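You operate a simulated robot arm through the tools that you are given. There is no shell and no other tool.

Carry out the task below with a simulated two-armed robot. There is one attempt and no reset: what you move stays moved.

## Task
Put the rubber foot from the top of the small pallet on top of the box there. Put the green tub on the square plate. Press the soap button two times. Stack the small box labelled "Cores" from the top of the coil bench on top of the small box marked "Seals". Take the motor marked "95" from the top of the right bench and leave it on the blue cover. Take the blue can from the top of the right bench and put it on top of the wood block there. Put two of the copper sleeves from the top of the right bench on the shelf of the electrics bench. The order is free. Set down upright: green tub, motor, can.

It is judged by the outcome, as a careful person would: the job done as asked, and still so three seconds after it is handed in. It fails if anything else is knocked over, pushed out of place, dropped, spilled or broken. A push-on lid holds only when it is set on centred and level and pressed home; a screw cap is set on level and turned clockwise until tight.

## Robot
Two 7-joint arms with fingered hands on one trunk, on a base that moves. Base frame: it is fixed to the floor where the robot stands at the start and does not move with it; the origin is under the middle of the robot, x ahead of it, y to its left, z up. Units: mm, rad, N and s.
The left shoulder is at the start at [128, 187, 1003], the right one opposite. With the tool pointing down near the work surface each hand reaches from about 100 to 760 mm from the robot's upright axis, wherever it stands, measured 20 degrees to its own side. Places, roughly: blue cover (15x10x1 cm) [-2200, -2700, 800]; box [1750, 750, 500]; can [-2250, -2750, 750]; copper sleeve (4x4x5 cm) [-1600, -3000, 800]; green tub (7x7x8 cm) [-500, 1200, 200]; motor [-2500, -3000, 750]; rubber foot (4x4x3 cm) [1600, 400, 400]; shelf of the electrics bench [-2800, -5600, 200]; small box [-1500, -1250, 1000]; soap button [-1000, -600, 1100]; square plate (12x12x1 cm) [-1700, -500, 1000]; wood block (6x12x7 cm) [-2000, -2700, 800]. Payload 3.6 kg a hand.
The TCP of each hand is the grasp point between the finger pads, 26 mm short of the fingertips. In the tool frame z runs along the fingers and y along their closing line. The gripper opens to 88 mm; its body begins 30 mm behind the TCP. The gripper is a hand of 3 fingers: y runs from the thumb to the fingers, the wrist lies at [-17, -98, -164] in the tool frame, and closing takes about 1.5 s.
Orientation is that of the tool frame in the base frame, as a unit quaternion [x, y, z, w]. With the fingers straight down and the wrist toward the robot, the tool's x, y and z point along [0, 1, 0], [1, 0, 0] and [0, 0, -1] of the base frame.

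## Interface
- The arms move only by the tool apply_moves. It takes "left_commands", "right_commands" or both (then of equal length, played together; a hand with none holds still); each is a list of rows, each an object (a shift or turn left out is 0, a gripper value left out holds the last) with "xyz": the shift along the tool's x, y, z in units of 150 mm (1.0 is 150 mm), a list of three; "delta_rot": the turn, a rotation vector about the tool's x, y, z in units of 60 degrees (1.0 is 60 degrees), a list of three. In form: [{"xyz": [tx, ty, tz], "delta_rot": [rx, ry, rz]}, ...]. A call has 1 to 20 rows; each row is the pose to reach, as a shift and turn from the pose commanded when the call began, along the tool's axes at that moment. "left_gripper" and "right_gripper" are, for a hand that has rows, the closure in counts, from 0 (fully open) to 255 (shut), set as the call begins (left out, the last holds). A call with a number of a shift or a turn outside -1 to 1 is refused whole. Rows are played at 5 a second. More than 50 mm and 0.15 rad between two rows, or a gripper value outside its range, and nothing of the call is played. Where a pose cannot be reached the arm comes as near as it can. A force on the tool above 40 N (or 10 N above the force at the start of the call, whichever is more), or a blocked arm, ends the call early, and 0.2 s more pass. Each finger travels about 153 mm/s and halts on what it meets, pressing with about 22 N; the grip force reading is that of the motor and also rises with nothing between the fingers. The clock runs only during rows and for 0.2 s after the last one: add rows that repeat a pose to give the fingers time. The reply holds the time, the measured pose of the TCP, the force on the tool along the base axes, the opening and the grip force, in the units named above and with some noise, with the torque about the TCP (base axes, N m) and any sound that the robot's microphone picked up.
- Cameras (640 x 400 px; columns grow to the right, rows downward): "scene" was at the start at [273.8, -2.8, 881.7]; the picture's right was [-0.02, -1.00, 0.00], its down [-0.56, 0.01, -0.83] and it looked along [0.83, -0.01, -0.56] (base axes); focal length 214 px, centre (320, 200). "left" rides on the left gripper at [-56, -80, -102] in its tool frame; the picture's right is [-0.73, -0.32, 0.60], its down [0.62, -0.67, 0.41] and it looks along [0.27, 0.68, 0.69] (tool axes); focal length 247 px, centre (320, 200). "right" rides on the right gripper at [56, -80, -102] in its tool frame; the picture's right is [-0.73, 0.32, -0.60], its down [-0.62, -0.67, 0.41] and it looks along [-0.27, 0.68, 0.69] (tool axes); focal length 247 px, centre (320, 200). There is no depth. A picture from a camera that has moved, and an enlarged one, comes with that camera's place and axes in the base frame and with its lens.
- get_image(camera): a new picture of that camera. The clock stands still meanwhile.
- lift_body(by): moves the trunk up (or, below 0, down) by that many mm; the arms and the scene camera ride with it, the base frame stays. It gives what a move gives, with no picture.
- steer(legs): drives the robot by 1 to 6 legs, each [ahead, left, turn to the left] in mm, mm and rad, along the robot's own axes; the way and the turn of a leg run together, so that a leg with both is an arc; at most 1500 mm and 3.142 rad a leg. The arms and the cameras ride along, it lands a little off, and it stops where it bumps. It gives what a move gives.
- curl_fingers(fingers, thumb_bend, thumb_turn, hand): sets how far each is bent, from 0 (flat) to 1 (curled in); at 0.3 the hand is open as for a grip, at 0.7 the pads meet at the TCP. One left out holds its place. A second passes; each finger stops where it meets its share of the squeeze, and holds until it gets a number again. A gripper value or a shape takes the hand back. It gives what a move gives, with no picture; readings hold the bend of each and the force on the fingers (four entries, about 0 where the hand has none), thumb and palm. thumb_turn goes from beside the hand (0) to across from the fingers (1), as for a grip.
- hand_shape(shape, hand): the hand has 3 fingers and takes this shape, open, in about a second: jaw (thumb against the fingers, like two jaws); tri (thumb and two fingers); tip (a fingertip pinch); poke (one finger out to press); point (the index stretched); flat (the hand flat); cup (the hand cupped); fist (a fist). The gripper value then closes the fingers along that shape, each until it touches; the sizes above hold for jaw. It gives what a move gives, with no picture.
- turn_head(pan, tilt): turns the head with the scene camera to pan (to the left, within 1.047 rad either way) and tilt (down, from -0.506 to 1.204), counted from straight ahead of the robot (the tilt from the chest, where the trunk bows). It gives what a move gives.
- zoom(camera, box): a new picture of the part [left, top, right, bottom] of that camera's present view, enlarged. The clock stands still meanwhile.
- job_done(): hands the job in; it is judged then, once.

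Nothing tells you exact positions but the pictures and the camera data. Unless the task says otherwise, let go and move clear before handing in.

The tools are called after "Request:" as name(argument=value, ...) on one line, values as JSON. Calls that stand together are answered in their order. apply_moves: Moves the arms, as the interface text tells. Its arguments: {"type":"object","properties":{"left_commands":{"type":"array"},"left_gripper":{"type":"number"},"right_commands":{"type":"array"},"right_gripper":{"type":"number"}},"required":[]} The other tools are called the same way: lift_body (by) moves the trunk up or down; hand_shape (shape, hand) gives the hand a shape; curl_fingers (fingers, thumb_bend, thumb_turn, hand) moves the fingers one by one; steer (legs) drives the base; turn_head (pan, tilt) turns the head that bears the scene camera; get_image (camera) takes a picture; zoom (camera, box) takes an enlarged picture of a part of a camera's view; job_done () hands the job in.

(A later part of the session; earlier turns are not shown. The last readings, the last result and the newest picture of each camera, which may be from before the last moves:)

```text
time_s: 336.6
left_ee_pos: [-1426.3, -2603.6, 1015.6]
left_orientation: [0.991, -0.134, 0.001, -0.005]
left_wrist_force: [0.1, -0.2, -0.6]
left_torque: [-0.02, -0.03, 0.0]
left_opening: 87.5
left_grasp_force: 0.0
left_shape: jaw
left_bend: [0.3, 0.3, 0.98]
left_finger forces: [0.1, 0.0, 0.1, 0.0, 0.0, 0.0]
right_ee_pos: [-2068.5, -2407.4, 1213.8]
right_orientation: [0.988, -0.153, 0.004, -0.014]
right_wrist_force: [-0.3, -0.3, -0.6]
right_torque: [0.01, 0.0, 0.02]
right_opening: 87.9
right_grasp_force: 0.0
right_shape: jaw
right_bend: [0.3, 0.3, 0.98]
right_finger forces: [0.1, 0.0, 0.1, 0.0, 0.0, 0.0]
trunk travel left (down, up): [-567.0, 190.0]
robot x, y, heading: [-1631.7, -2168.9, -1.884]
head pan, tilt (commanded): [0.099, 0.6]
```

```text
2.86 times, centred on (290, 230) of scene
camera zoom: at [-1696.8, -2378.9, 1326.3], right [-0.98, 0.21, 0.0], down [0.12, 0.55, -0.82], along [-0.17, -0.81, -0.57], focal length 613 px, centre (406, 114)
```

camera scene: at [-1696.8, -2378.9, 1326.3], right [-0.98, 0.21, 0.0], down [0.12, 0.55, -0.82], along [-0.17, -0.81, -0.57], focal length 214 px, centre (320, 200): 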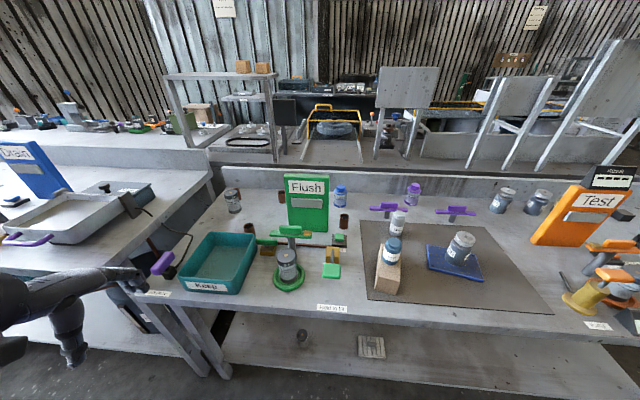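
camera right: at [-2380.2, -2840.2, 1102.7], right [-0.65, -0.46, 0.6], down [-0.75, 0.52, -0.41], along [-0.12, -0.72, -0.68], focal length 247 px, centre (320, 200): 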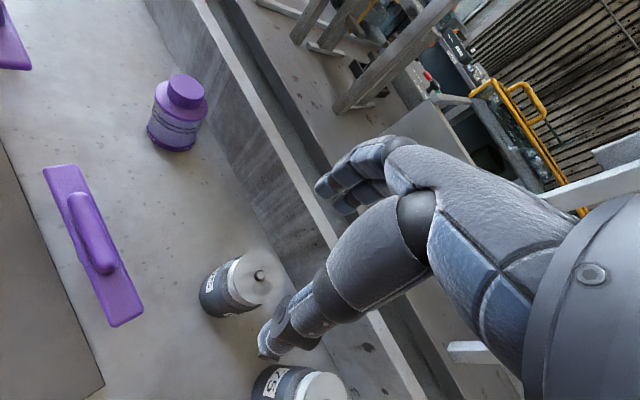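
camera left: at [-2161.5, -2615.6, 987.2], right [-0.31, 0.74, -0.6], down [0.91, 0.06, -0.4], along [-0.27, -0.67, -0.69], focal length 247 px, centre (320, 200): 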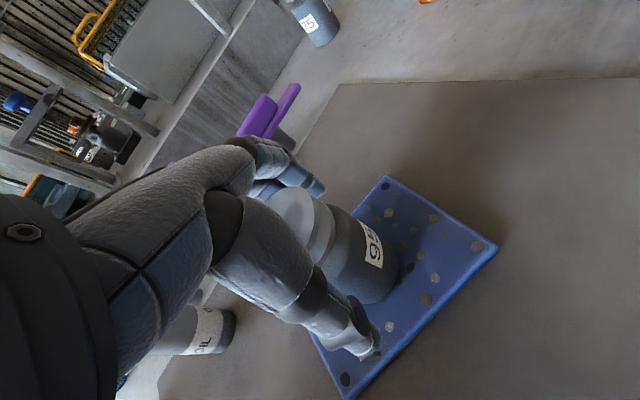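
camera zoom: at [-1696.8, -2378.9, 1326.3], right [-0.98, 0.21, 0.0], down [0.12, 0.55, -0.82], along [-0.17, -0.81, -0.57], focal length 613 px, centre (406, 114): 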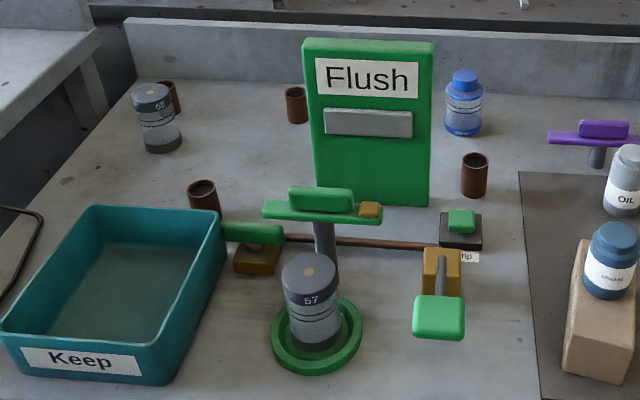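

Four sleeves are visible; I'll take the one right of the Flush sign (A) with the right hand and the one behind-left of the sign (D) with the left hand. Turning left and moving into position for A.

Request:
steer(legs=[[0, 0, 0.52], [140, -173, 0]])

Request:
lift_body(by=-60)

Request:
turn_head(pan=-0.5, tilt=0.7)

Request:
get_image(camera="scene")

Request:
get_image(camera="right")

```text
time_s: 339.7
left_ee_pos: [-1382.4, -2613.2, 1016.0]
left_orientation: [0.992, 0.124, 0.001, -0.006]
left_wrist_force: [-0.7, -0.4, 0.0]
left_torque: [0.01, 0.01, -0.01]
left_opening: 87.6
left_grasp_force: 0.0
left_shape: jaw
left_bend: [0.3, 0.3, 0.98]
left_finger forces: [0.1, 0.0, 0.0, 0.1, 0.0, 0.0]
right_ee_pos: [-2036.8, -2762.6, 1213.6]
right_orientation: [0.994, 0.104, -0.001, -0.016]
right_wrist_force: [0.0, 0.0, -0.6]
right_torque: [-0.03, 0.0, -0.03]
right_opening: 87.9
right_grasp_force: 0.0
right_shape: jaw
right_bend: [0.3, 0.3, 0.98]
right_finger forces: [0.0, 0.0, 0.0, 0.0, 0.0, 0.1]
trunk travel left (down, up): [-567.0, 190.0]
robot x, y, heading: [-1781.7, -2337.5, -1.365]
head pan, tilt (commanded): [0.099, 0.6]
```

```text
time_s: 340.7
left_ee_pos: [-1381.6, -2611.3, 955.2]
left_orientation: [0.992, 0.123, -0.001, -0.006]
left_wrist_force: [0.2, 0.2, 0.1]
left_torque: [-0.01, 0.01, 0.02]
left_opening: 87.6
left_grasp_force: 0.1
left_shape: jaw
left_bend: [0.3, 0.3, 0.98]
left_finger forces: [0.1, 0.0, 0.0, 0.0, 0.0, 0.0]
right_ee_pos: [-2035.5, -2761.4, 1154.2]
right_orientation: [0.994, 0.104, 0.0, -0.015]
right_wrist_force: [0.1, 0.3, -1.1]
right_torque: [0.01, -0.02, 0.0]
right_opening: 87.8
right_grasp_force: 0.1
right_shape: jaw
right_bend: [0.3, 0.3, 0.98]
right_finger forces: [0.0, 0.0, 0.0, 0.0, 0.0, 0.1]
trunk travel left (down, up): [-507.0, 250.0]
robot x, y, heading: [-1781.9, -2336.9, -1.365]
head pan, tilt (commanded): [0.099, 0.6]
```

```text
time_s: 341.7
left_ee_pos: [-1381.6, -2612.4, 955.0]
left_orientation: [0.992, 0.123, 0.0, -0.005]
left_wrist_force: [-0.2, -0.1, 0.8]
left_torque: [-0.04, 0.0, -0.02]
left_opening: 87.7
left_grasp_force: 0.1
left_shape: jaw
left_bend: [0.3, 0.3, 0.98]
left_finger forces: [0.1, 0.1, 0.0, 0.0, 0.1, 0.0]
right_ee_pos: [-2036.2, -2762.3, 1154.7]
right_orientation: [0.995, 0.104, -0.001, -0.015]
right_wrist_force: [0.0, 0.7, 0.2]
right_torque: [0.01, 0.0, 0.0]
right_opening: 87.6
right_grasp_force: 0.1
right_shape: jaw
right_bend: [0.3, 0.3, 0.98]
right_finger forces: [0.0, 0.1, 0.0, 0.0, 0.0, 0.0]
trunk travel left (down, up): [-507.0, 250.0]
robot x, y, heading: [-1777.8, -2334.2, -1.364]
head pan, tilt (commanded): [-0.499, 0.7]
```

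```text
taken
camera scene: at [-1778.6, -2551.3, 1256.1], right [-0.96, 0.29, 0.0], down [0.19, 0.62, -0.77], along [-0.22, -0.73, -0.64], focal length 214 px, centre (320, 200)
```

scene: 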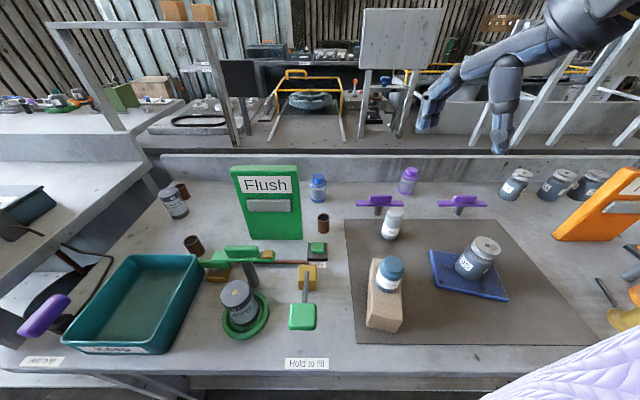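

```text
taken
camera right: at [-1997.1, -2674.2, 1260.3], right [-0.65, -0.48, 0.59], down [-0.75, 0.53, -0.39], along [-0.12, -0.7, -0.71], focal length 247 px, centre (320, 200)
```

right: 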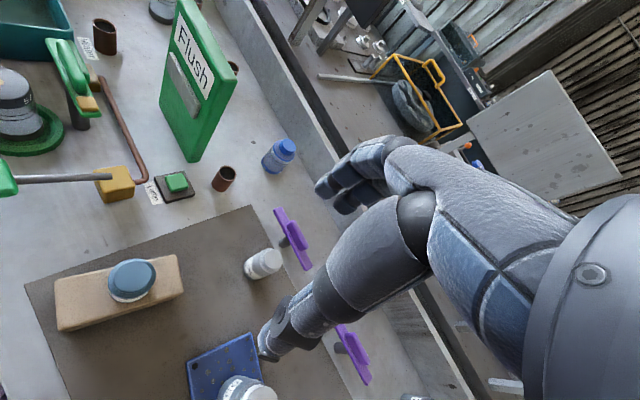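

Request:
zoom(camera="scene", box=[220, 150, 380, 280])

Request:
zoom(camera="right", box=[130, 80, 330, 230])

```text
3.08 times, centred on (300, 215) of scene
camera zoom: at [-1778.6, -2551.3, 1256.1], right [-0.96, 0.29, 0.0], down [0.19, 0.62, -0.77], along [-0.22, -0.73, -0.64], focal length 660 px, centre (382, 154)
```

zoom: 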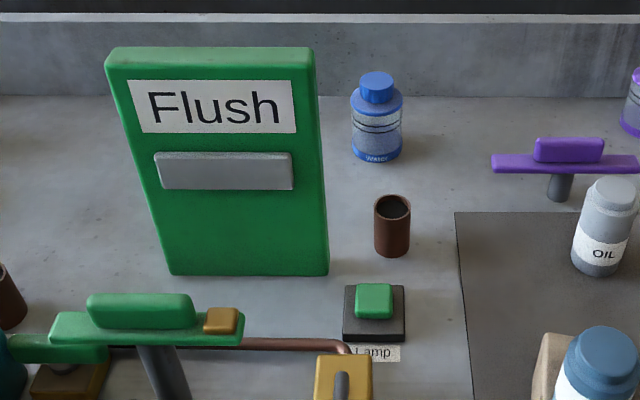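

```text
2.67 times, centred on (230, 155) of right
camera zoom: at [-1997.1, -2674.2, 1260.3], right [-0.65, -0.48, 0.59], down [-0.75, 0.53, -0.39], along [-0.12, -0.7, -0.71], focal length 659 px, centre (560, 320)
```

zoom: 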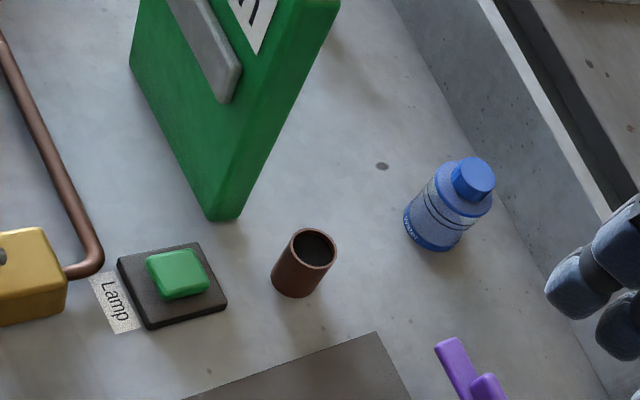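

Sleeve A pinned at (-1903, -2937), top ≈ 857. Moving the right hand over it with a slight yaw and a narrower opening.

Request:
apply_moves(right_commands=[{"xyz": [0.06, 0.13, 0.05], "delta_rot": [-0.01, 0, -0.06]}, {"xyz": [0.12, 0.26, 0.1], "delta_rot": [-0.02, 0, -0.12]}, {"xyz": [0.18, 0.4, 0.15], "delta_rot": [-0.029, 0, -0.18]}, {"xyz": [0.25, 0.53, 0.2], "delta_rot": [-0.029, 0, -0.24]}, {"xyz": [0.31, 0.66, 0.25], "delta_rot": [-0.029, 0, -0.3]}, {"xyz": [0.31, 0.66, 0.25], "delta_rot": [-0.029, 0, -0.3]}], right_gripper=70)

Request:
get_image(camera="scene")

Request:
get_image(camera="right")

```text
time_s: 343.1
left_ee_pos: [-1381.4, -2613.1, 956.0]
left_orientation: [0.992, 0.124, 0.0, -0.005]
left_wrist_force: [0.5, -1.0, 0.6]
left_torque: [0.02, -0.03, 0.0]
left_opening: 87.5
left_grasp_force: 0.0
left_shape: jaw
left_bend: [0.3, 0.3, 0.98]
left_finger forces: [0.0, 0.0, 0.0, 0.0, 0.0, 0.1]
right_ee_pos: [-1969.6, -2848.1, 1112.7]
right_orientation: [0.966, 0.26, 0.004, 0.0]
right_wrist_force: [-0.5, 1.1, 0.8]
right_torque: [0.02, 0.02, -0.01]
right_opening: 64.4
right_grasp_force: 0.2
right_shape: jaw
right_bend: [0.35, 0.54, 0.99]
right_finger forces: [0.1, 0.0, 0.0, 0.0, 0.0, 0.0]
trunk travel left (down, up): [-507.0, 250.0]
robot x, y, heading: [-1782.7, -2334.0, -1.364]
head pan, tilt (commanded): [-0.499, 0.7]
```

```text
taken
camera scene: at [-1778.8, -2550.9, 1256.1], right [-0.96, 0.29, 0.0], down [0.19, 0.62, -0.77], along [-0.22, -0.73, -0.64], focal length 214 px, centre (320, 200)
```

scene: 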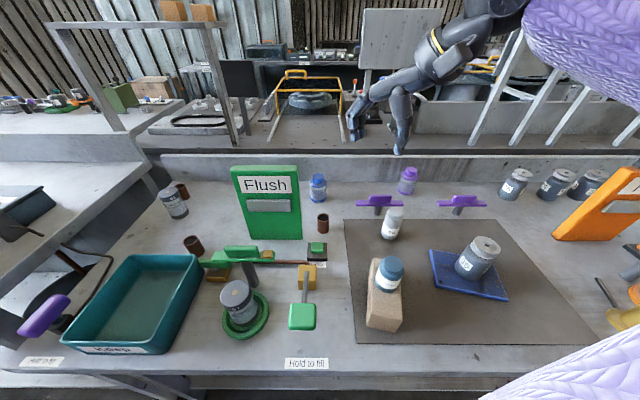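

```text
taken
camera right: at [-1961.0, -2750.5, 1216.9], right [-0.48, -0.64, 0.6], down [-0.87, 0.26, -0.42], along [0.11, -0.72, -0.69], focal length 247 px, centre (320, 200)
```

right: 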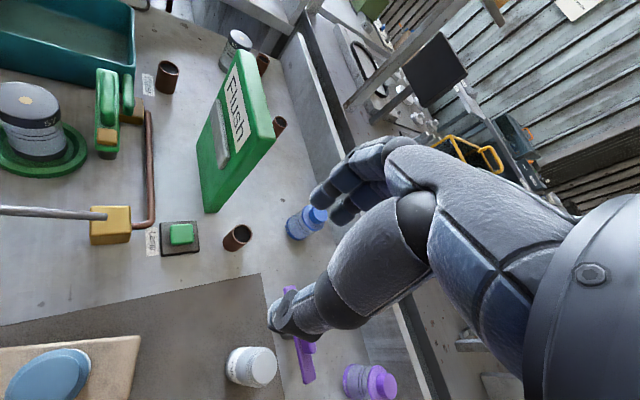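

Request:
apply_moves(right_commands=[{"xyz": [0.02, 0.18, 0]}, {"xyz": [0.04, 0.36, 0]}, {"xyz": [0.06, 0.55, 0]}, {"xyz": [0.086, 0.737, 0]}, {"xyz": [0.086, 0.737, 0.17]}, {"xyz": [0.086, 0.737, 0.34]}, {"xyz": [0.086, 0.737, 0.51]}, {"xyz": [0.086, 0.737, 0.68]}, {"xyz": [0.086, 0.737, 0.85]}, {"xyz": [0.086, 0.737, 1.0]}, {"xyz": [0.086, 0.737, 1.0]}])

Request:
get_image(camera="right")

Request:
get_image(camera="scene")

```text
time_s: 345.5
left_ee_pos: [-1382.7, -2612.8, 955.5]
left_orientation: [0.992, 0.124, 0.0, -0.006]
left_wrist_force: [-0.7, 0.2, 0.3]
left_torque: [0.01, 0.0, 0.0]
left_opening: 87.7
left_grasp_force: 0.0
left_shape: jaw
left_bend: [0.3, 0.3, 0.98]
left_finger forces: [0.0, 0.0, 0.0, 0.0, 0.1, 0.0]
right_ee_pos: [-1901.5, -2935.0, 963.3]
right_orientation: [0.966, 0.259, 0.003, 0.0]
right_wrist_force: [-0.9, -1.0, 0.2]
right_torque: [-0.01, 0.0, -0.02]
right_opening: 64.3
right_grasp_force: 0.0
right_shape: jaw
right_bend: [0.35, 0.54, 0.99]
right_finger forces: [0.0, 0.0, 0.1, 0.1, 0.0, 0.1]
trunk travel left (down, up): [-507.0, 250.0]
robot x, y, heading: [-1778.3, -2335.7, -1.364]
head pan, tilt (commanded): [-0.499, 0.7]
```

```text
taken
camera right: at [-1893.7, -2837.9, 1067.6], right [-0.48, -0.64, 0.59], down [-0.87, 0.26, -0.42], along [0.11, -0.72, -0.69], focal length 247 px, centre (320, 200)
```

right: 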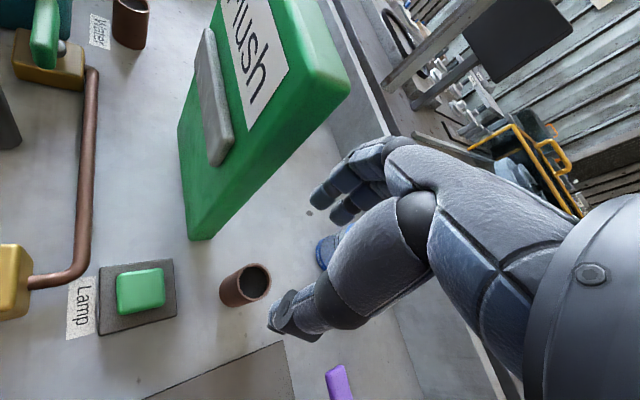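

```text
taken
camera scene: at [-1778.6, -2551.2, 1256.1], right [-0.96, 0.29, 0.0], down [0.19, 0.62, -0.76], along [-0.22, -0.73, -0.64], focal length 214 px, centre (320, 200)
```

scene: 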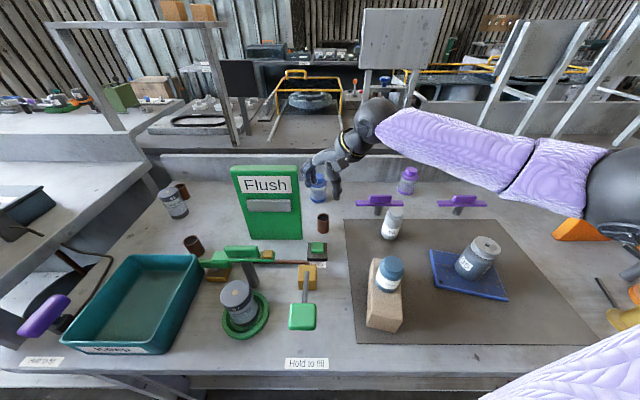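

Good alignment; shifting 5 mm and descending in two stages.

Request:
apply_moves(right_commands=[{"xyz": [-0.035, 0.014, 0.1]}, {"xyz": [-0.035, 0.014, 0.25]}, {"xyz": [-0.035, 0.014, 0.4]}, {"xyz": [-0.035, 0.014, 0.5]}, {"xyz": [-0.035, 0.014, 0.5]}])

Request:
zoom(camera="right", box=[190, 170, 400, 360])

Request:
get_image(camera="scene")

```text
time_s: 346.7
left_ee_pos: [-1381.6, -2612.8, 954.1]
left_orientation: [0.992, 0.123, 0.001, -0.005]
left_wrist_force: [0.4, -0.4, 0.0]
left_torque: [-0.01, 0.01, -0.02]
left_opening: 87.4
left_grasp_force: 0.0
left_shape: jaw
left_bend: [0.3, 0.3, 0.98]
left_finger forces: [0.0, 0.0, 0.0, 0.1, 0.1, 0.0]
right_ee_pos: [-1907.0, -2942.6, 888.4]
right_orientation: [0.966, 0.259, 0.003, 0.0]
right_wrist_force: [-0.5, 0.4, -0.5]
right_torque: [0.0, -0.03, 0.02]
right_opening: 64.0
right_grasp_force: 0.1
right_shape: jaw
right_bend: [0.35, 0.54, 0.99]
right_finger forces: [0.0, 0.0, 0.0, 0.0, 0.1, 0.1]
trunk travel left (down, up): [-507.0, 250.0]
robot x, y, heading: [-1780.0, -2337.3, -1.364]
head pan, tilt (commanded): [-0.499, 0.7]
```

```text
2.11 times, centred on (295, 265) of right
camera zoom: at [-1898.5, -2844.4, 992.3], right [-0.48, -0.64, 0.59], down [-0.87, 0.26, -0.42], along [0.11, -0.72, -0.69], focal length 520 px, centre (373, 63)
```

zoom: 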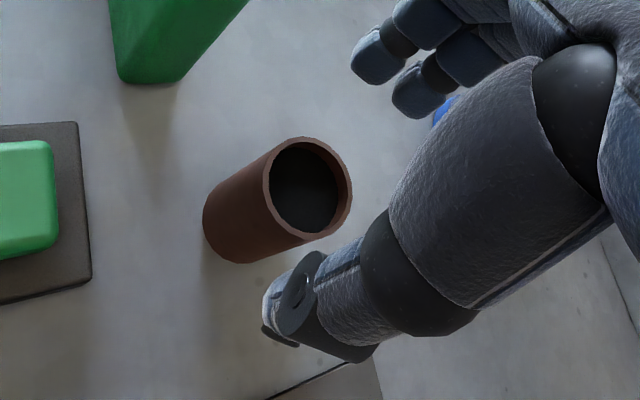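

```text
taken
camera scene: at [-1778.7, -2551.3, 1256.1], right [-0.96, 0.29, 0.0], down [0.19, 0.62, -0.76], along [-0.22, -0.73, -0.64], focal length 214 px, centre (320, 200)
```

scene: 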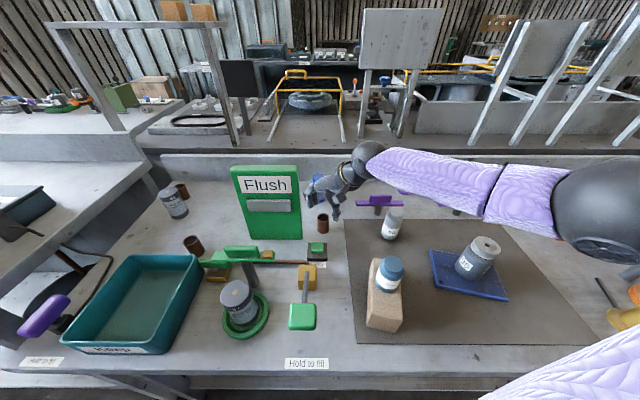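

Request:
apply_moves(right_commands=[{"xyz": [0.035, -0.034, 0]}, {"xyz": [0.035, -0.034, 0.1]}, {"xyz": [0.035, -0.034, 0.2]}, {"xyz": [0.035, -0.034, 0.28]}, {"xyz": [0.035, -0.034, 0.28]}])

Request:
zoom(camera="right", box=[190, 150, 400, 360])

Request:
zoom(camera="scene", box=[250, 130, 410, 260])

```text
time_s: 347.9
left_ee_pos: [-1380.7, -2613.0, 954.9]
left_orientation: [0.992, 0.123, 0.001, -0.006]
left_wrist_force: [0.0, -0.8, -0.7]
left_torque: [0.02, -0.01, -0.01]
left_opening: 87.7
left_grasp_force: 0.1
left_shape: jaw
left_bend: [0.3, 0.3, 0.98]
left_finger forces: [0.0, 0.1, 0.0, 0.0, 0.0, 0.0]
right_ee_pos: [-1903.0, -2932.6, 847.8]
right_orientation: [0.966, 0.259, 0.004, 0.0]
right_wrist_force: [-0.8, 0.5, -0.9]
right_torque: [0.01, 0.01, 0.03]
right_opening: 64.2
right_grasp_force: 0.0
right_shape: jaw
right_bend: [0.35, 0.54, 0.99]
right_finger forces: [0.0, 0.1, 0.0, 0.0, 0.1, 0.0]
trunk travel left (down, up): [-507.0, 250.0]
robot x, y, heading: [-1785.8, -2335.1, -1.367]
head pan, tilt (commanded): [-0.499, 0.7]
```

```text
1.90 times, centred on (295, 255) of right
camera zoom: at [-1895.2, -2836.5, 951.0], right [-0.48, -0.64, 0.59], down [-0.87, 0.26, -0.42], along [0.11, -0.72, -0.69], focal length 470 px, centre (368, 95)
```

zoom: 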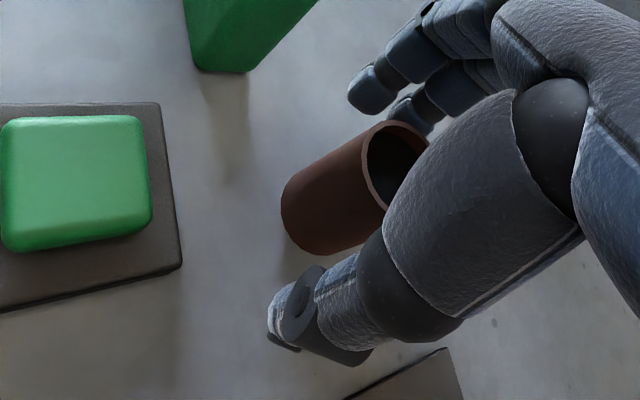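

```text
3.08 times, centred on (330, 195) of scene
camera zoom: at [-1778.7, -2551.2, 1256.1], right [-0.96, 0.29, 0.0], down [0.19, 0.62, -0.76], along [-0.22, -0.73, -0.64], focal length 660 px, centre (289, 215)
```

zoom: 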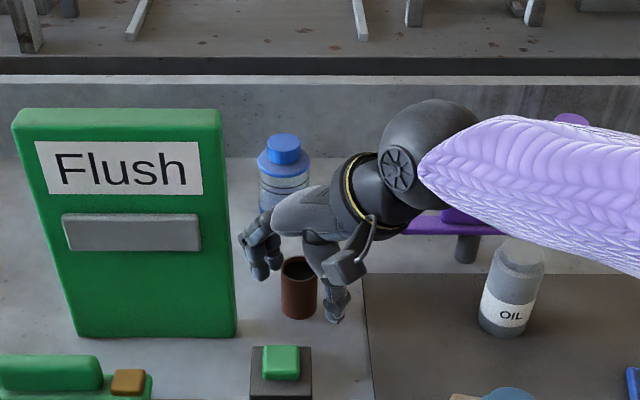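

Sleeve is between thumb and fingers. Closing.

Request:
apply_moves(right_commands=[{"xyz": [0, 0, 0]}, {"xyz": [0, 0, 0]}, {"xyz": [0, 0, 0]}, {"xyz": [0, 0, 0]}, {"xyz": [0, 0, 0]}, {"xyz": [0, 0, 0]}, {"xyz": [0, 0, 0]}, {"xyz": [0, 0, 0]}], right_gripper=255)

Request:
zoom(camera="right", box=[190, 150, 400, 360])

Request:
zoom(camera="scene", box=[250, 130, 410, 260])

```text
time_s: 349.7
left_ee_pos: [-1380.9, -2612.3, 954.3]
left_orientation: [0.992, 0.124, 0.0, -0.005]
left_wrist_force: [0.3, -0.3, 0.6]
left_torque: [0.02, -0.01, 0.0]
left_opening: 87.7
left_grasp_force: 0.1
left_shape: jaw
left_bend: [0.3, 0.3, 0.98]
left_finger forces: [0.0, 0.0, 0.1, 0.0, 0.0, 0.1]
right_ee_pos: [-1902.2, -2934.9, 846.3]
right_orientation: [0.966, 0.259, 0.003, 0.0]
right_wrist_force: [-0.1, 1.1, 1.2]
right_torque: [0.0, -0.01, 0.0]
right_opening: 23.9
right_grasp_force: 21.5
right_shape: jaw
right_bend: [0.65, 0.7, 0.98]
right_finger forces: [2.4, 18.5, 0.0, 0.1, 20.6, 0.0]
trunk travel left (down, up): [-507.0, 250.0]
robot x, y, heading: [-1783.5, -2337.4, -1.371]
head pan, tilt (commanded): [-0.499, 0.7]
```

```text
1.90 times, centred on (295, 255) of right
camera zoom: at [-1895.1, -2836.4, 950.9], right [-0.48, -0.64, 0.59], down [-0.87, 0.27, -0.42], along [0.11, -0.72, -0.69], focal length 470 px, centre (368, 95)
```

zoom: 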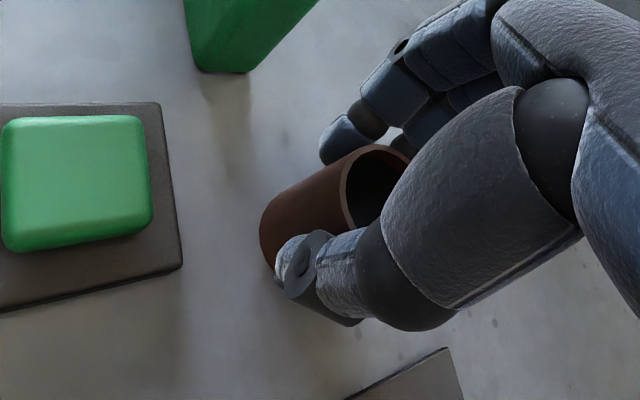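

```text
3.08 times, centred on (330, 195) of scene
camera zoom: at [-1778.6, -2551.3, 1256.0], right [-0.96, 0.29, 0.0], down [0.19, 0.62, -0.76], along [-0.22, -0.73, -0.64], focal length 660 px, centre (289, 215)
```

zoom: 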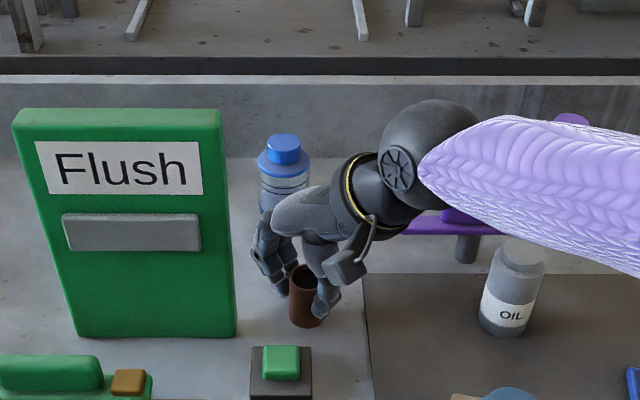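

Sleeve A gripped. Lifting straight up.

Request:
apply_moves(right_commands=[{"xyz": [0, 0, -0.1]}, {"xyz": [0, 0, -0.25]}, {"xyz": [0, 0, -0.4]}, {"xyz": [0, 0, -0.55]}, {"xyz": [0, 0, -0.7]}, {"xyz": [0, 0, -0.85]}, {"xyz": [0, 0, -1.0]}, {"xyz": [0, 0, -1.0]}])

Request:
apply_moves(right_commands=[{"xyz": [0, -0.15, -0.1]}, {"xyz": [-0.02, -0.3, -0.2]}, {"xyz": [-0.05, -0.45, -0.3]}, {"xyz": [-0.1, -0.6, -0.35]}, {"xyz": [-0.15, -0.75, -0.4]}, {"xyz": [-0.15, -0.75, -0.4]}])

Request:
get_image(camera="scene")

Request:
zoom(camera="right", box=[190, 150, 400, 360])

```text
time_s: 351.5
left_ee_pos: [-1382.4, -2612.7, 955.3]
left_orientation: [0.992, 0.123, 0.0, -0.005]
left_wrist_force: [-0.3, 0.1, 0.9]
left_torque: [-0.03, 0.01, 0.05]
left_opening: 87.4
left_grasp_force: 0.0
left_shape: jaw
left_bend: [0.3, 0.3, 0.98]
left_finger forces: [0.0, 0.1, 0.1, 0.0, 0.1, 0.1]
right_ee_pos: [-1904.1, -2934.2, 998.0]
right_orientation: [0.966, 0.259, 0.003, 0.0]
right_wrist_force: [1.0, -0.2, -0.5]
right_torque: [-0.03, 0.0, -0.03]
right_opening: 23.7
right_grasp_force: 22.6
right_shape: jaw
right_bend: [0.65, 0.7, 0.98]
right_finger forces: [2.6, 18.4, 0.0, 0.1, 20.7, 0.0]
trunk travel left (down, up): [-507.0, 250.0]
robot x, y, heading: [-1781.9, -2335.4, -1.372]
head pan, tilt (commanded): [-0.499, 0.7]
```

```text
time_s: 352.9
left_ee_pos: [-1380.2, -2613.3, 954.7]
left_orientation: [0.992, 0.123, 0.0, -0.005]
left_wrist_force: [-0.1, -0.3, 0.1]
left_torque: [0.01, 0.0, 0.0]
left_opening: 87.8
left_grasp_force: 0.1
left_shape: jaw
left_bend: [0.3, 0.3, 0.98]
left_finger forces: [0.0, 0.1, 0.1, 0.0, 0.0, 0.0]
right_ee_pos: [-1980.7, -2845.8, 1057.5]
right_orientation: [0.966, 0.259, 0.003, 0.0]
right_wrist_force: [0.8, 0.6, -0.4]
right_torque: [-0.01, 0.02, -0.04]
right_opening: 23.7
right_grasp_force: 22.2
right_shape: jaw
right_bend: [0.65, 0.7, 0.98]
right_finger forces: [2.7, 18.4, 0.0, 0.1, 20.7, 0.1]
trunk travel left (down, up): [-507.0, 250.0]
robot x, y, heading: [-1779.7, -2338.8, -1.359]
head pan, tilt (commanded): [-0.499, 0.7]
```

```text
taken
camera scene: at [-1778.3, -2551.6, 1256.0], right [-0.96, 0.29, 0.0], down [0.19, 0.62, -0.76], along [-0.22, -0.73, -0.64], focal length 214 px, centre (320, 200)
```

scene: 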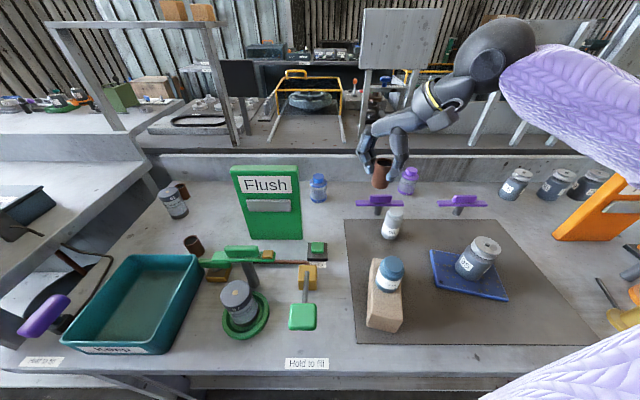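

```text
1.90 times, centred on (295, 255) of right
camera zoom: at [-1972.0, -2748.1, 1161.4], right [-0.48, -0.64, 0.59], down [-0.87, 0.27, -0.42], along [0.11, -0.72, -0.69], focal length 470 px, centre (368, 95)
```

zoom: 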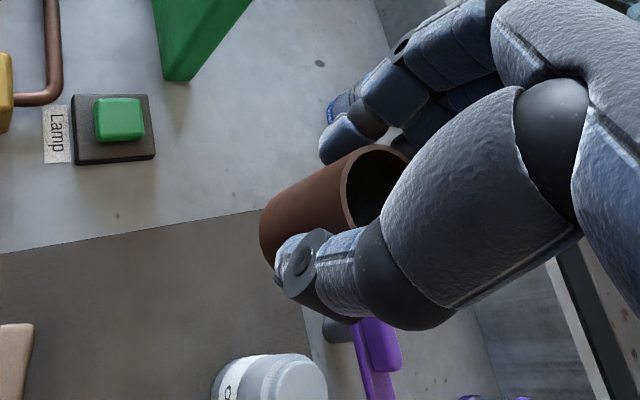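

Sleeve A is secured in the right hand. Retracting it, backing away, and turning right for sleeve D with the left hand.

Request:
apply_moves(right_commands=[{"xyz": [-0.05, -0.15, -0.05]}, {"xyz": [-0.1, -0.3, -0.1]}, {"xyz": [-0.15, -0.45, -0.1]}, {"xyz": [-0.2, -0.55, -0.1]}, {"xyz": [-0.2, -0.55, -0.1]}])

Request:
steer(legs=[[-176, 96, 0]])

Request:
lift_body(by=50)

Request:
steer(legs=[[0, 0, -1.0], [-13, 420, 0]])

Request:
turn_head(pan=0.4, tilt=0.6)

Request:
get_image(camera="scene")

Request:
get_image(camera="left")

```text
time_s: 354.1
left_ee_pos: [-1381.5, -2613.3, 955.3]
left_orientation: [0.992, 0.124, 0.0, -0.005]
left_wrist_force: [-0.1, 0.4, 0.5]
left_torque: [-0.01, -0.04, -0.02]
left_opening: 87.8
left_grasp_force: 0.1
left_shape: jaw
left_bend: [0.3, 0.3, 0.98]
left_finger forces: [0.0, 0.2, 0.0, 0.1, 0.1, 0.0]
right_ee_pos: [-2047.7, -2791.2, 1071.4]
right_orientation: [0.966, 0.259, 0.004, 0.0]
right_wrist_force: [-0.2, 0.0, -0.7]
right_torque: [0.01, 0.0, -0.05]
right_opening: 23.3
right_grasp_force: 22.2
right_shape: jaw
right_bend: [0.65, 0.7, 0.98]
right_finger forces: [2.6, 18.5, 0.1, 0.0, 20.8, 0.1]
trunk travel left (down, up): [-507.0, 250.0]
robot x, y, heading: [-1780.1, -2338.4, -1.366]
head pan, tilt (commanded): [-0.499, 0.7]
```

```text
time_s: 355.7
left_ee_pos: [-1321.5, -2421.2, 955.6]
left_orientation: [0.992, 0.124, 0.0, -0.004]
left_wrist_force: [-0.1, 0.3, 0.4]
left_torque: [0.0, 0.01, -0.01]
left_opening: 87.9
left_grasp_force: 0.1
left_shape: jaw
left_bend: [0.3, 0.3, 0.98]
left_finger forces: [0.1, 0.0, 0.1, 0.0, 0.1, 0.0]
right_ee_pos: [-1987.1, -2599.8, 1071.6]
right_orientation: [0.966, 0.26, 0.002, 0.0]
right_wrist_force: [0.6, 0.4, -0.7]
right_torque: [-0.02, 0.01, 0.02]
right_opening: 23.5
right_grasp_force: 22.2
right_shape: jaw
right_bend: [0.65, 0.7, 0.98]
right_finger forces: [2.6, 18.5, 0.0, 0.1, 20.7, 0.1]
trunk travel left (down, up): [-507.0, 250.0]
robot x, y, heading: [-1721.6, -2143.8, -1.36]
head pan, tilt (commanded): [-0.499, 0.7]
```

```text
time_s: 356.6
left_ee_pos: [-1321.3, -2422.7, 1005.4]
left_orientation: [0.992, 0.124, -0.001, -0.006]
left_wrist_force: [-0.8, -0.3, 1.3]
left_torque: [0.03, -0.03, -0.01]
left_opening: 87.4
left_grasp_force: 0.0
left_shape: jaw
left_bend: [0.3, 0.3, 0.98]
left_finger forces: [0.0, 0.0, 0.1, 0.0, 0.1, 0.0]
right_ee_pos: [-1988.5, -2600.5, 1122.1]
right_orientation: [0.966, 0.259, 0.004, 0.0]
right_wrist_force: [-0.1, -0.7, -0.6]
right_torque: [0.04, 0.02, 0.02]
right_opening: 23.7
right_grasp_force: 22.0
right_shape: jaw
right_bend: [0.65, 0.7, 0.98]
right_finger forces: [2.7, 18.5, 0.0, 0.0, 20.7, 0.0]
trunk travel left (down, up): [-557.0, 200.0]
robot x, y, heading: [-1721.0, -2146.0, -1.368]
head pan, tilt (commanded): [-0.499, 0.7]
```

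```text
time_s: 361.8
left_ee_pos: [-1425.0, -2922.7, 1005.1]
left_orientation: [0.932, -0.363, 0.002, -0.005]
left_wrist_force: [0.4, -0.1, 1.0]
left_torque: [-0.02, 0.06, 0.0]
left_opening: 87.8
left_grasp_force: 0.1
left_shape: jaw
left_bend: [0.3, 0.3, 0.98]
left_finger forces: [0.0, 0.0, 0.1, 0.1, 0.0, 0.0]
right_ee_pos: [-1938.5, -2463.1, 1120.8]
right_orientation: [0.973, -0.232, 0.002, 0.001]
right_wrist_force: [-0.3, 0.1, -1.2]
right_torque: [0.01, 0.0, -0.01]
right_opening: 23.5
right_grasp_force: 22.7
right_shape: jaw
right_bend: [0.65, 0.7, 0.98]
right_finger forces: [2.6, 18.5, 0.0, 0.0, 20.6, 0.0]
trunk travel left (down, up): [-557.0, 200.0]
robot x, y, heading: [-1410.9, -2437.0, -2.349]
head pan, tilt (commanded): [-0.499, 0.7]
```

```text
time_s: 363.0
left_ee_pos: [-1424.1, -2921.8, 1005.2]
left_orientation: [0.932, -0.363, 0.002, -0.005]
left_wrist_force: [0.0, 0.2, -0.7]
left_torque: [-0.01, -0.01, 0.0]
left_opening: 87.6
left_grasp_force: 0.1
left_shape: jaw
left_bend: [0.3, 0.3, 0.98]
left_finger forces: [0.2, 0.0, 0.0, 0.0, 0.0, 0.0]
right_ee_pos: [-1939.8, -2462.3, 1121.7]
right_orientation: [0.973, -0.232, 0.003, 0.001]
right_wrist_force: [-0.8, 0.7, -1.1]
right_torque: [0.01, -0.02, 0.0]
right_opening: 23.7
right_grasp_force: 21.5
right_shape: jaw
right_bend: [0.65, 0.7, 0.98]
right_finger forces: [2.8, 18.5, 0.1, 0.0, 20.6, 0.0]
trunk travel left (down, up): [-557.0, 200.0]
robot x, y, heading: [-1412.0, -2435.4, -2.351]
head pan, tilt (commanded): [0.4, 0.6]
```

```text
taken
camera scene: at [-1540.7, -2613.9, 1316.1], right [-0.93, 0.38, 0.0], down [0.21, 0.52, -0.82], along [-0.31, -0.76, -0.57], focal length 214 px, centre (320, 200)
```

scene: 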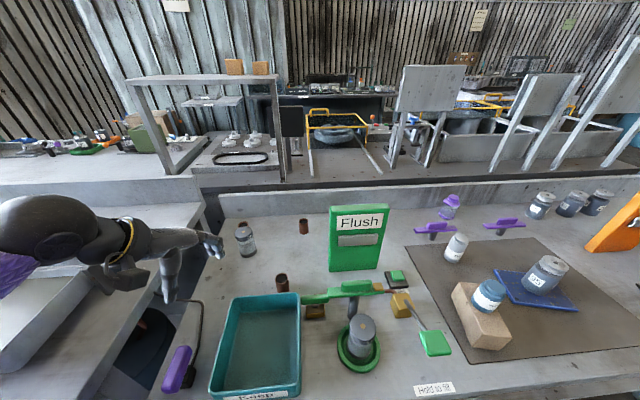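

```text
taken
camera left: at [-1412.0, -2825.9, 1107.3], right [-0.32, 0.74, -0.6], down [0.91, 0.07, -0.4], along [-0.25, -0.67, -0.69], focal length 247 px, centre (320, 200)
```

left: 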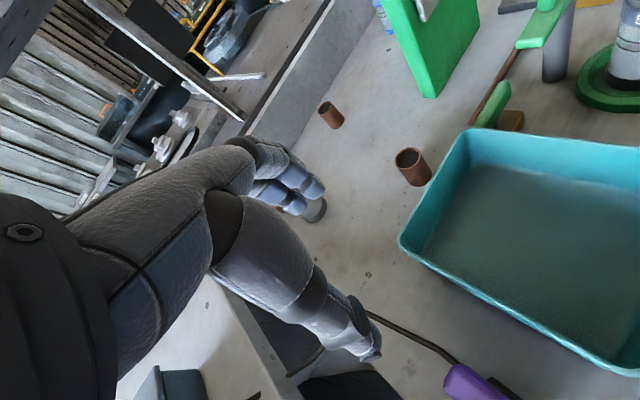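

Request:
zoom(camera="scene", box=[220, 190, 400, 320])

Request:
zoom(camera="left", box=[260, 60, 480, 240])

```text
3.08 times, centred on (310, 255) of scene
camera zoom: at [-1540.7, -2613.9, 1316.1], right [-0.93, 0.38, 0.0], down [0.21, 0.52, -0.82], along [-0.31, -0.76, -0.57], focal length 660 px, centre (351, 31)
```

zoom: 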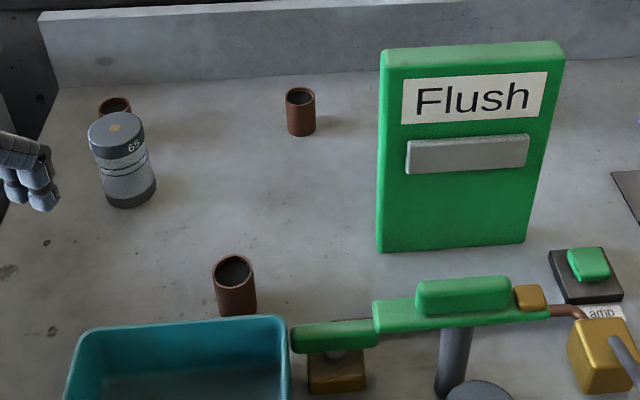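

```text
2.22 times, centred on (370, 150) of left
camera zoom: at [-1412.0, -2825.9, 1107.3], right [-0.32, 0.74, -0.6], down [0.91, 0.07, -0.4], along [-0.25, -0.67, -0.69], focal length 549 px, centre (209, 311)
```

zoom: 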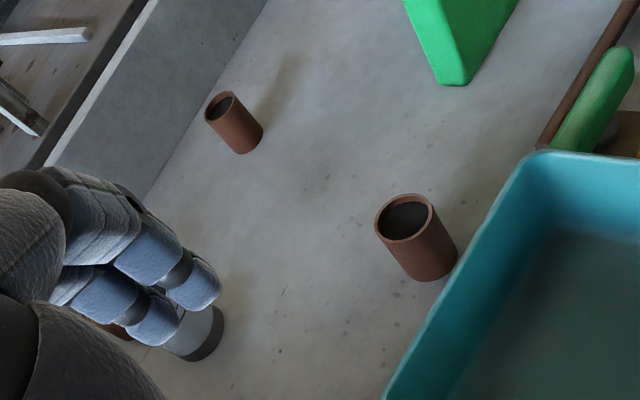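

D is at about (-1692, -3140). Raising the left hand and moving it half-way forward, then lowering the trunk for reach.

Request:
apply_moves(left_commands=[{"xyz": [0, 0, -0.16]}, {"xyz": [0, 0, -0.32]}, {"xyz": [0, 0, -0.48]}, {"xyz": [0, 0, -0.64]}, {"xyz": [0, 0, -0.8]}, {"xyz": [-0.02, 0.15, -0.85]}, {"xyz": [-0.04, 0.3, -0.9]}, {"xyz": [-0.06, 0.45, -0.9]}, {"xyz": [-0.09, 0.6, -0.9]}, {"xyz": [-0.11, 0.75, -0.9]}, {"xyz": [-0.13, 0.91, -0.9]}, {"xyz": [-0.13, 0.91, -0.9]}], left_gripper=50)

Request:
lift_body(by=-200)

Request:
get_image(camera="scene")

Request:
get_image(camera="left")

```text
time_s: 365.6
left_ee_pos: [-1532.6, -3011.4, 1137.8]
left_orientation: [0.932, -0.363, 0.003, -0.005]
left_wrist_force: [0.6, 0.4, 0.3]
left_torque: [0.01, 0.0, 0.01]
left_opening: 71.2
left_grasp_force: 0.0
left_shape: jaw
left_bend: [0.33, 0.46, 0.99]
left_finger forces: [0.0, 0.0, 0.0, 0.1, 0.0, 0.1]
right_ee_pos: [-1937.9, -2461.6, 1120.4]
right_orientation: [0.973, -0.231, 0.003, 0.002]
right_wrist_force: [-0.6, -1.3, -1.0]
right_torque: [0.01, -0.01, 0.0]
right_opening: 23.4
right_grasp_force: 21.4
right_shape: jaw
right_bend: [0.65, 0.7, 0.98]
right_finger forces: [2.7, 18.4, 0.1, 0.0, 20.6, 0.1]
trunk travel left (down, up): [-557.0, 200.0]
robot x, y, heading: [-1412.1, -2436.8, -2.358]
head pan, tilt (commanded): [0.4, 0.6]
```

```text
time_s: 367.8
left_ee_pos: [-1532.4, -3008.9, 939.4]
left_orientation: [0.932, -0.362, 0.002, -0.005]
left_wrist_force: [-0.6, 0.9, 0.5]
left_torque: [0.02, -0.01, -0.02]
left_opening: 70.9
left_grasp_force: 0.0
left_shape: jaw
left_bend: [0.33, 0.46, 0.99]
left_finger forces: [0.0, 0.0, 0.0, 0.0, 0.0, 0.0]
right_ee_pos: [-1939.1, -2463.9, 921.9]
right_orientation: [0.973, -0.231, 0.004, 0.001]
right_wrist_force: [-0.1, 0.1, -1.1]
right_torque: [0.02, 0.02, 0.03]
right_opening: 23.5
right_grasp_force: 21.4
right_shape: jaw
right_bend: [0.65, 0.7, 0.98]
right_finger forces: [2.5, 18.6, 0.1, 0.0, 20.6, 0.0]
trunk travel left (down, up): [-357.0, 400.0]
robot x, y, heading: [-1414.7, -2439.4, -2.349]
head pan, tilt (commanded): [0.4, 0.6]
```

```text
taken
camera scene: at [-1551.8, -2625.4, 1106.8], right [-0.93, 0.37, 0.0], down [0.21, 0.52, -0.83], along [-0.31, -0.76, -0.56], focal length 214 px, centre (320, 200)
```

scene: 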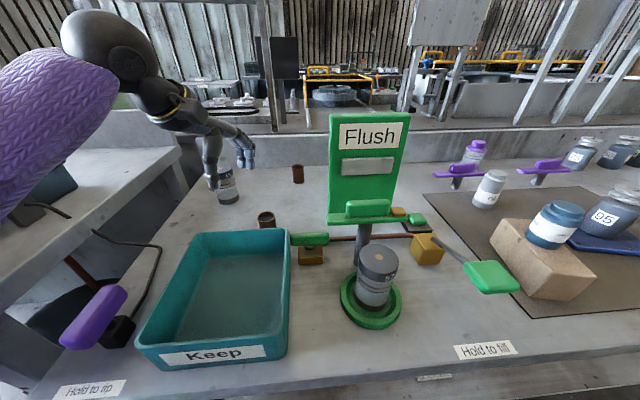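

```text
taken
camera left: at [-1519.4, -2914.1, 1041.2], right [-0.32, 0.74, -0.6], down [0.91, 0.07, -0.4], along [-0.26, -0.67, -0.69], focal length 247 px, centre (320, 200)
```

left: 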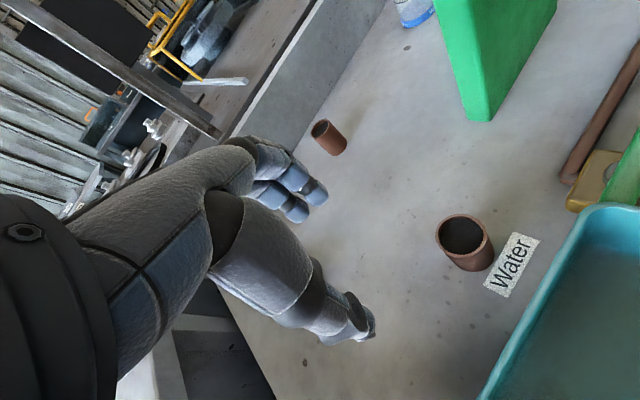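

From here sleeve C (next to the "Water" label) turns out to be free-standing and much closer, so I'll take that one instead. Zooming for its position.

Request:
zoom(camera="scene", box=[180, 150, 360, 290])

Request:
zoom(camera="left", box=[380, 160, 600, 330])

```text
2.86 times, centred on (270, 220) of scene
camera zoom: at [-1551.8, -2625.4, 1106.8], right [-0.93, 0.37, 0.0], down [0.21, 0.52, -0.83], along [-0.31, -0.76, -0.56], focal length 613 px, centre (463, 143)
```

zoom: 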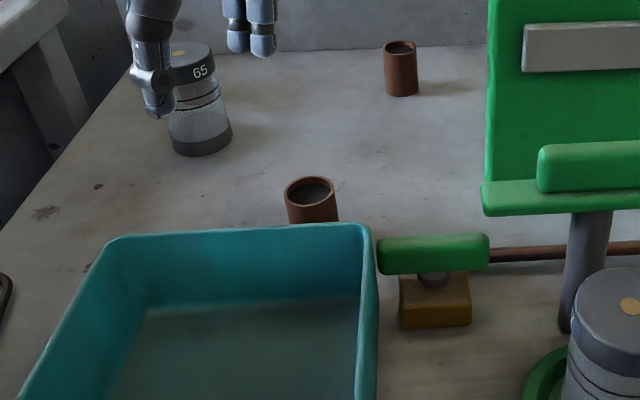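

```text
2.35 times, centred on (490, 245) of left
camera zoom: at [-1519.4, -2914.1, 1041.2], right [-0.32, 0.74, -0.6], down [0.91, 0.07, -0.4], along [-0.26, -0.67, -0.69], focal length 581 px, centre (-80, 94)
```

zoom: 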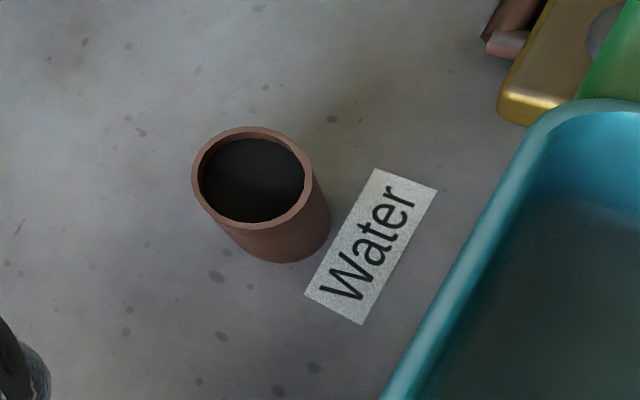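

Sleeve C is at (-1574, -2952). Moving the left hand over it.

Request:
apply_moves(left_commands=[{"xyz": [-0.15, -0.03, 0]}, {"xyz": [-0.3, -0.06, 0]}, {"xyz": [-0.459, -0.091, 0]}, {"xyz": [-0.459, -0.091, 0]}], left_gripper=70)

Request:
zoom(camera="left", box=[260, 160, 500, 370])

Request:
zoom(camera="scene", box=[180, 130, 360, 290])

```text
time_s: 368.8
left_ee_pos: [-1573.3, -2953.7, 938.9]
left_orientation: [0.932, -0.363, 0.002, -0.005]
left_wrist_force: [0.4, 0.1, 0.6]
left_torque: [0.0, -0.01, -0.02]
left_opening: 64.3
left_grasp_force: 0.1
left_shape: jaw
left_bend: [0.35, 0.54, 0.99]
left_finger forces: [0.0, 0.0, 0.0, 0.0, 0.0, 0.0]
right_ee_pos: [-1938.6, -2463.3, 920.4]
right_orientation: [0.973, -0.231, 0.004, 0.001]
right_wrist_force: [0.2, 1.7, -0.7]
right_torque: [-0.01, 0.0, -0.01]
right_opening: 23.4
right_grasp_force: 21.9
right_shape: jaw
right_bend: [0.65, 0.7, 0.98]
right_finger forces: [2.6, 18.5, 0.0, 0.0, 20.6, 0.0]
trunk travel left (down, up): [-357.0, 400.0]
robot x, y, heading: [-1408.9, -2438.1, -2.354]
head pan, tilt (commanded): [0.4, 0.6]
```

```text
1.90 times, centred on (380, 265) of left
camera zoom: at [-1561.2, -2858.2, 1041.3], right [-0.32, 0.74, -0.6], down [0.91, 0.07, -0.4], along [-0.25, -0.67, -0.69], focal length 470 px, centre (206, 76)
```

zoom: 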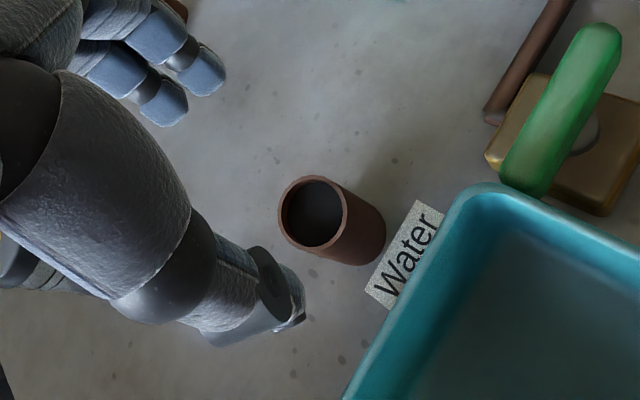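

```text
2.50 times, centred on (270, 210) of scene
camera zoom: at [-1551.8, -2625.7, 1106.6], right [-0.93, 0.37, 0.0], down [0.21, 0.52, -0.82], along [-0.31, -0.76, -0.57], focal length 536 px, centre (445, 175)
```

zoom: 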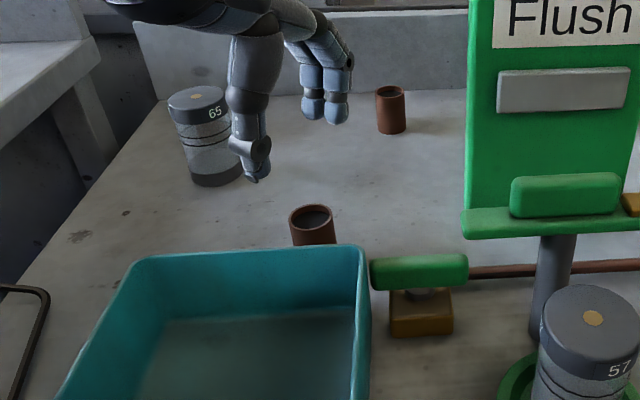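

Aligned within 2 mm. Descending in two stages.

Request:
apply_moves(left_commands=[{"xyz": [0, 0, 0.13]}, {"xyz": [0, 0, 0.26]}, {"xyz": [0, 0, 0.36]}, {"xyz": [0, 0, 0.36]}])

Request:
zoom(camera="left", box=[240, 150, 480, 370])

Request:
zoom(camera="scene", box=[180, 130, 360, 290])

```text
time_s: 369.8
left_ee_pos: [-1573.4, -2952.6, 884.0]
left_orientation: [0.932, -0.363, 0.003, -0.005]
left_wrist_force: [0.5, -0.1, 1.2]
left_torque: [0.03, -0.01, -0.01]
left_opening: 63.9
left_grasp_force: 0.1
left_shape: jaw
left_bend: [0.35, 0.54, 0.99]
left_finger forces: [0.0, 0.0, 0.1, 0.0, 0.6, 0.0]
right_ee_pos: [-1939.7, -2464.3, 920.0]
right_orientation: [0.973, -0.232, 0.003, 0.001]
right_wrist_force: [-0.5, -0.8, -1.8]
right_torque: [0.02, 0.0, -0.03]
right_opening: 23.8
right_grasp_force: 21.7
right_shape: jaw
right_bend: [0.65, 0.7, 0.98]
right_finger forces: [2.6, 18.4, 0.0, 0.0, 20.6, 0.0]
trunk travel left (down, up): [-357.0, 400.0]
robot x, y, heading: [-1410.1, -2437.0, -2.354]
head pan, tilt (commanded): [0.4, 0.6]
```

```text
1.82 times, centred on (360, 260) of left
camera zoom: at [-1560.4, -2857.0, 986.3], right [-0.32, 0.74, -0.6], down [0.91, 0.07, -0.4], along [-0.25, -0.67, -0.69], focal length 449 px, centre (247, 91)
```

zoom: 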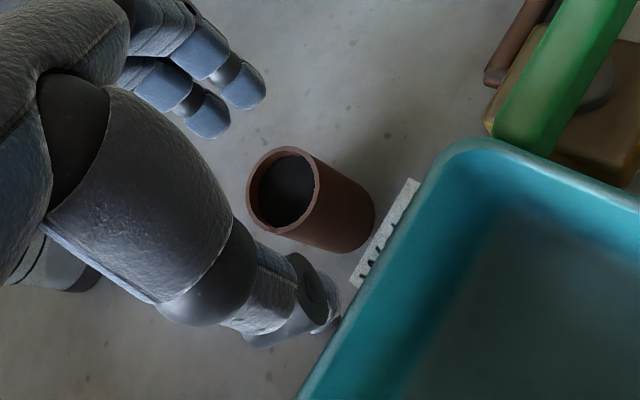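

```text
2.50 times, centred on (270, 210) of scene
camera zoom: at [-1552.0, -2625.5, 1106.6], right [-0.93, 0.38, 0.0], down [0.21, 0.52, -0.82], along [-0.31, -0.76, -0.57], focal length 536 px, centre (445, 175)
```

zoom: 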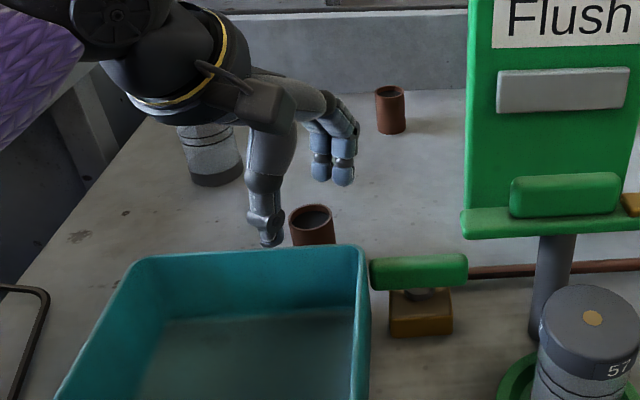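

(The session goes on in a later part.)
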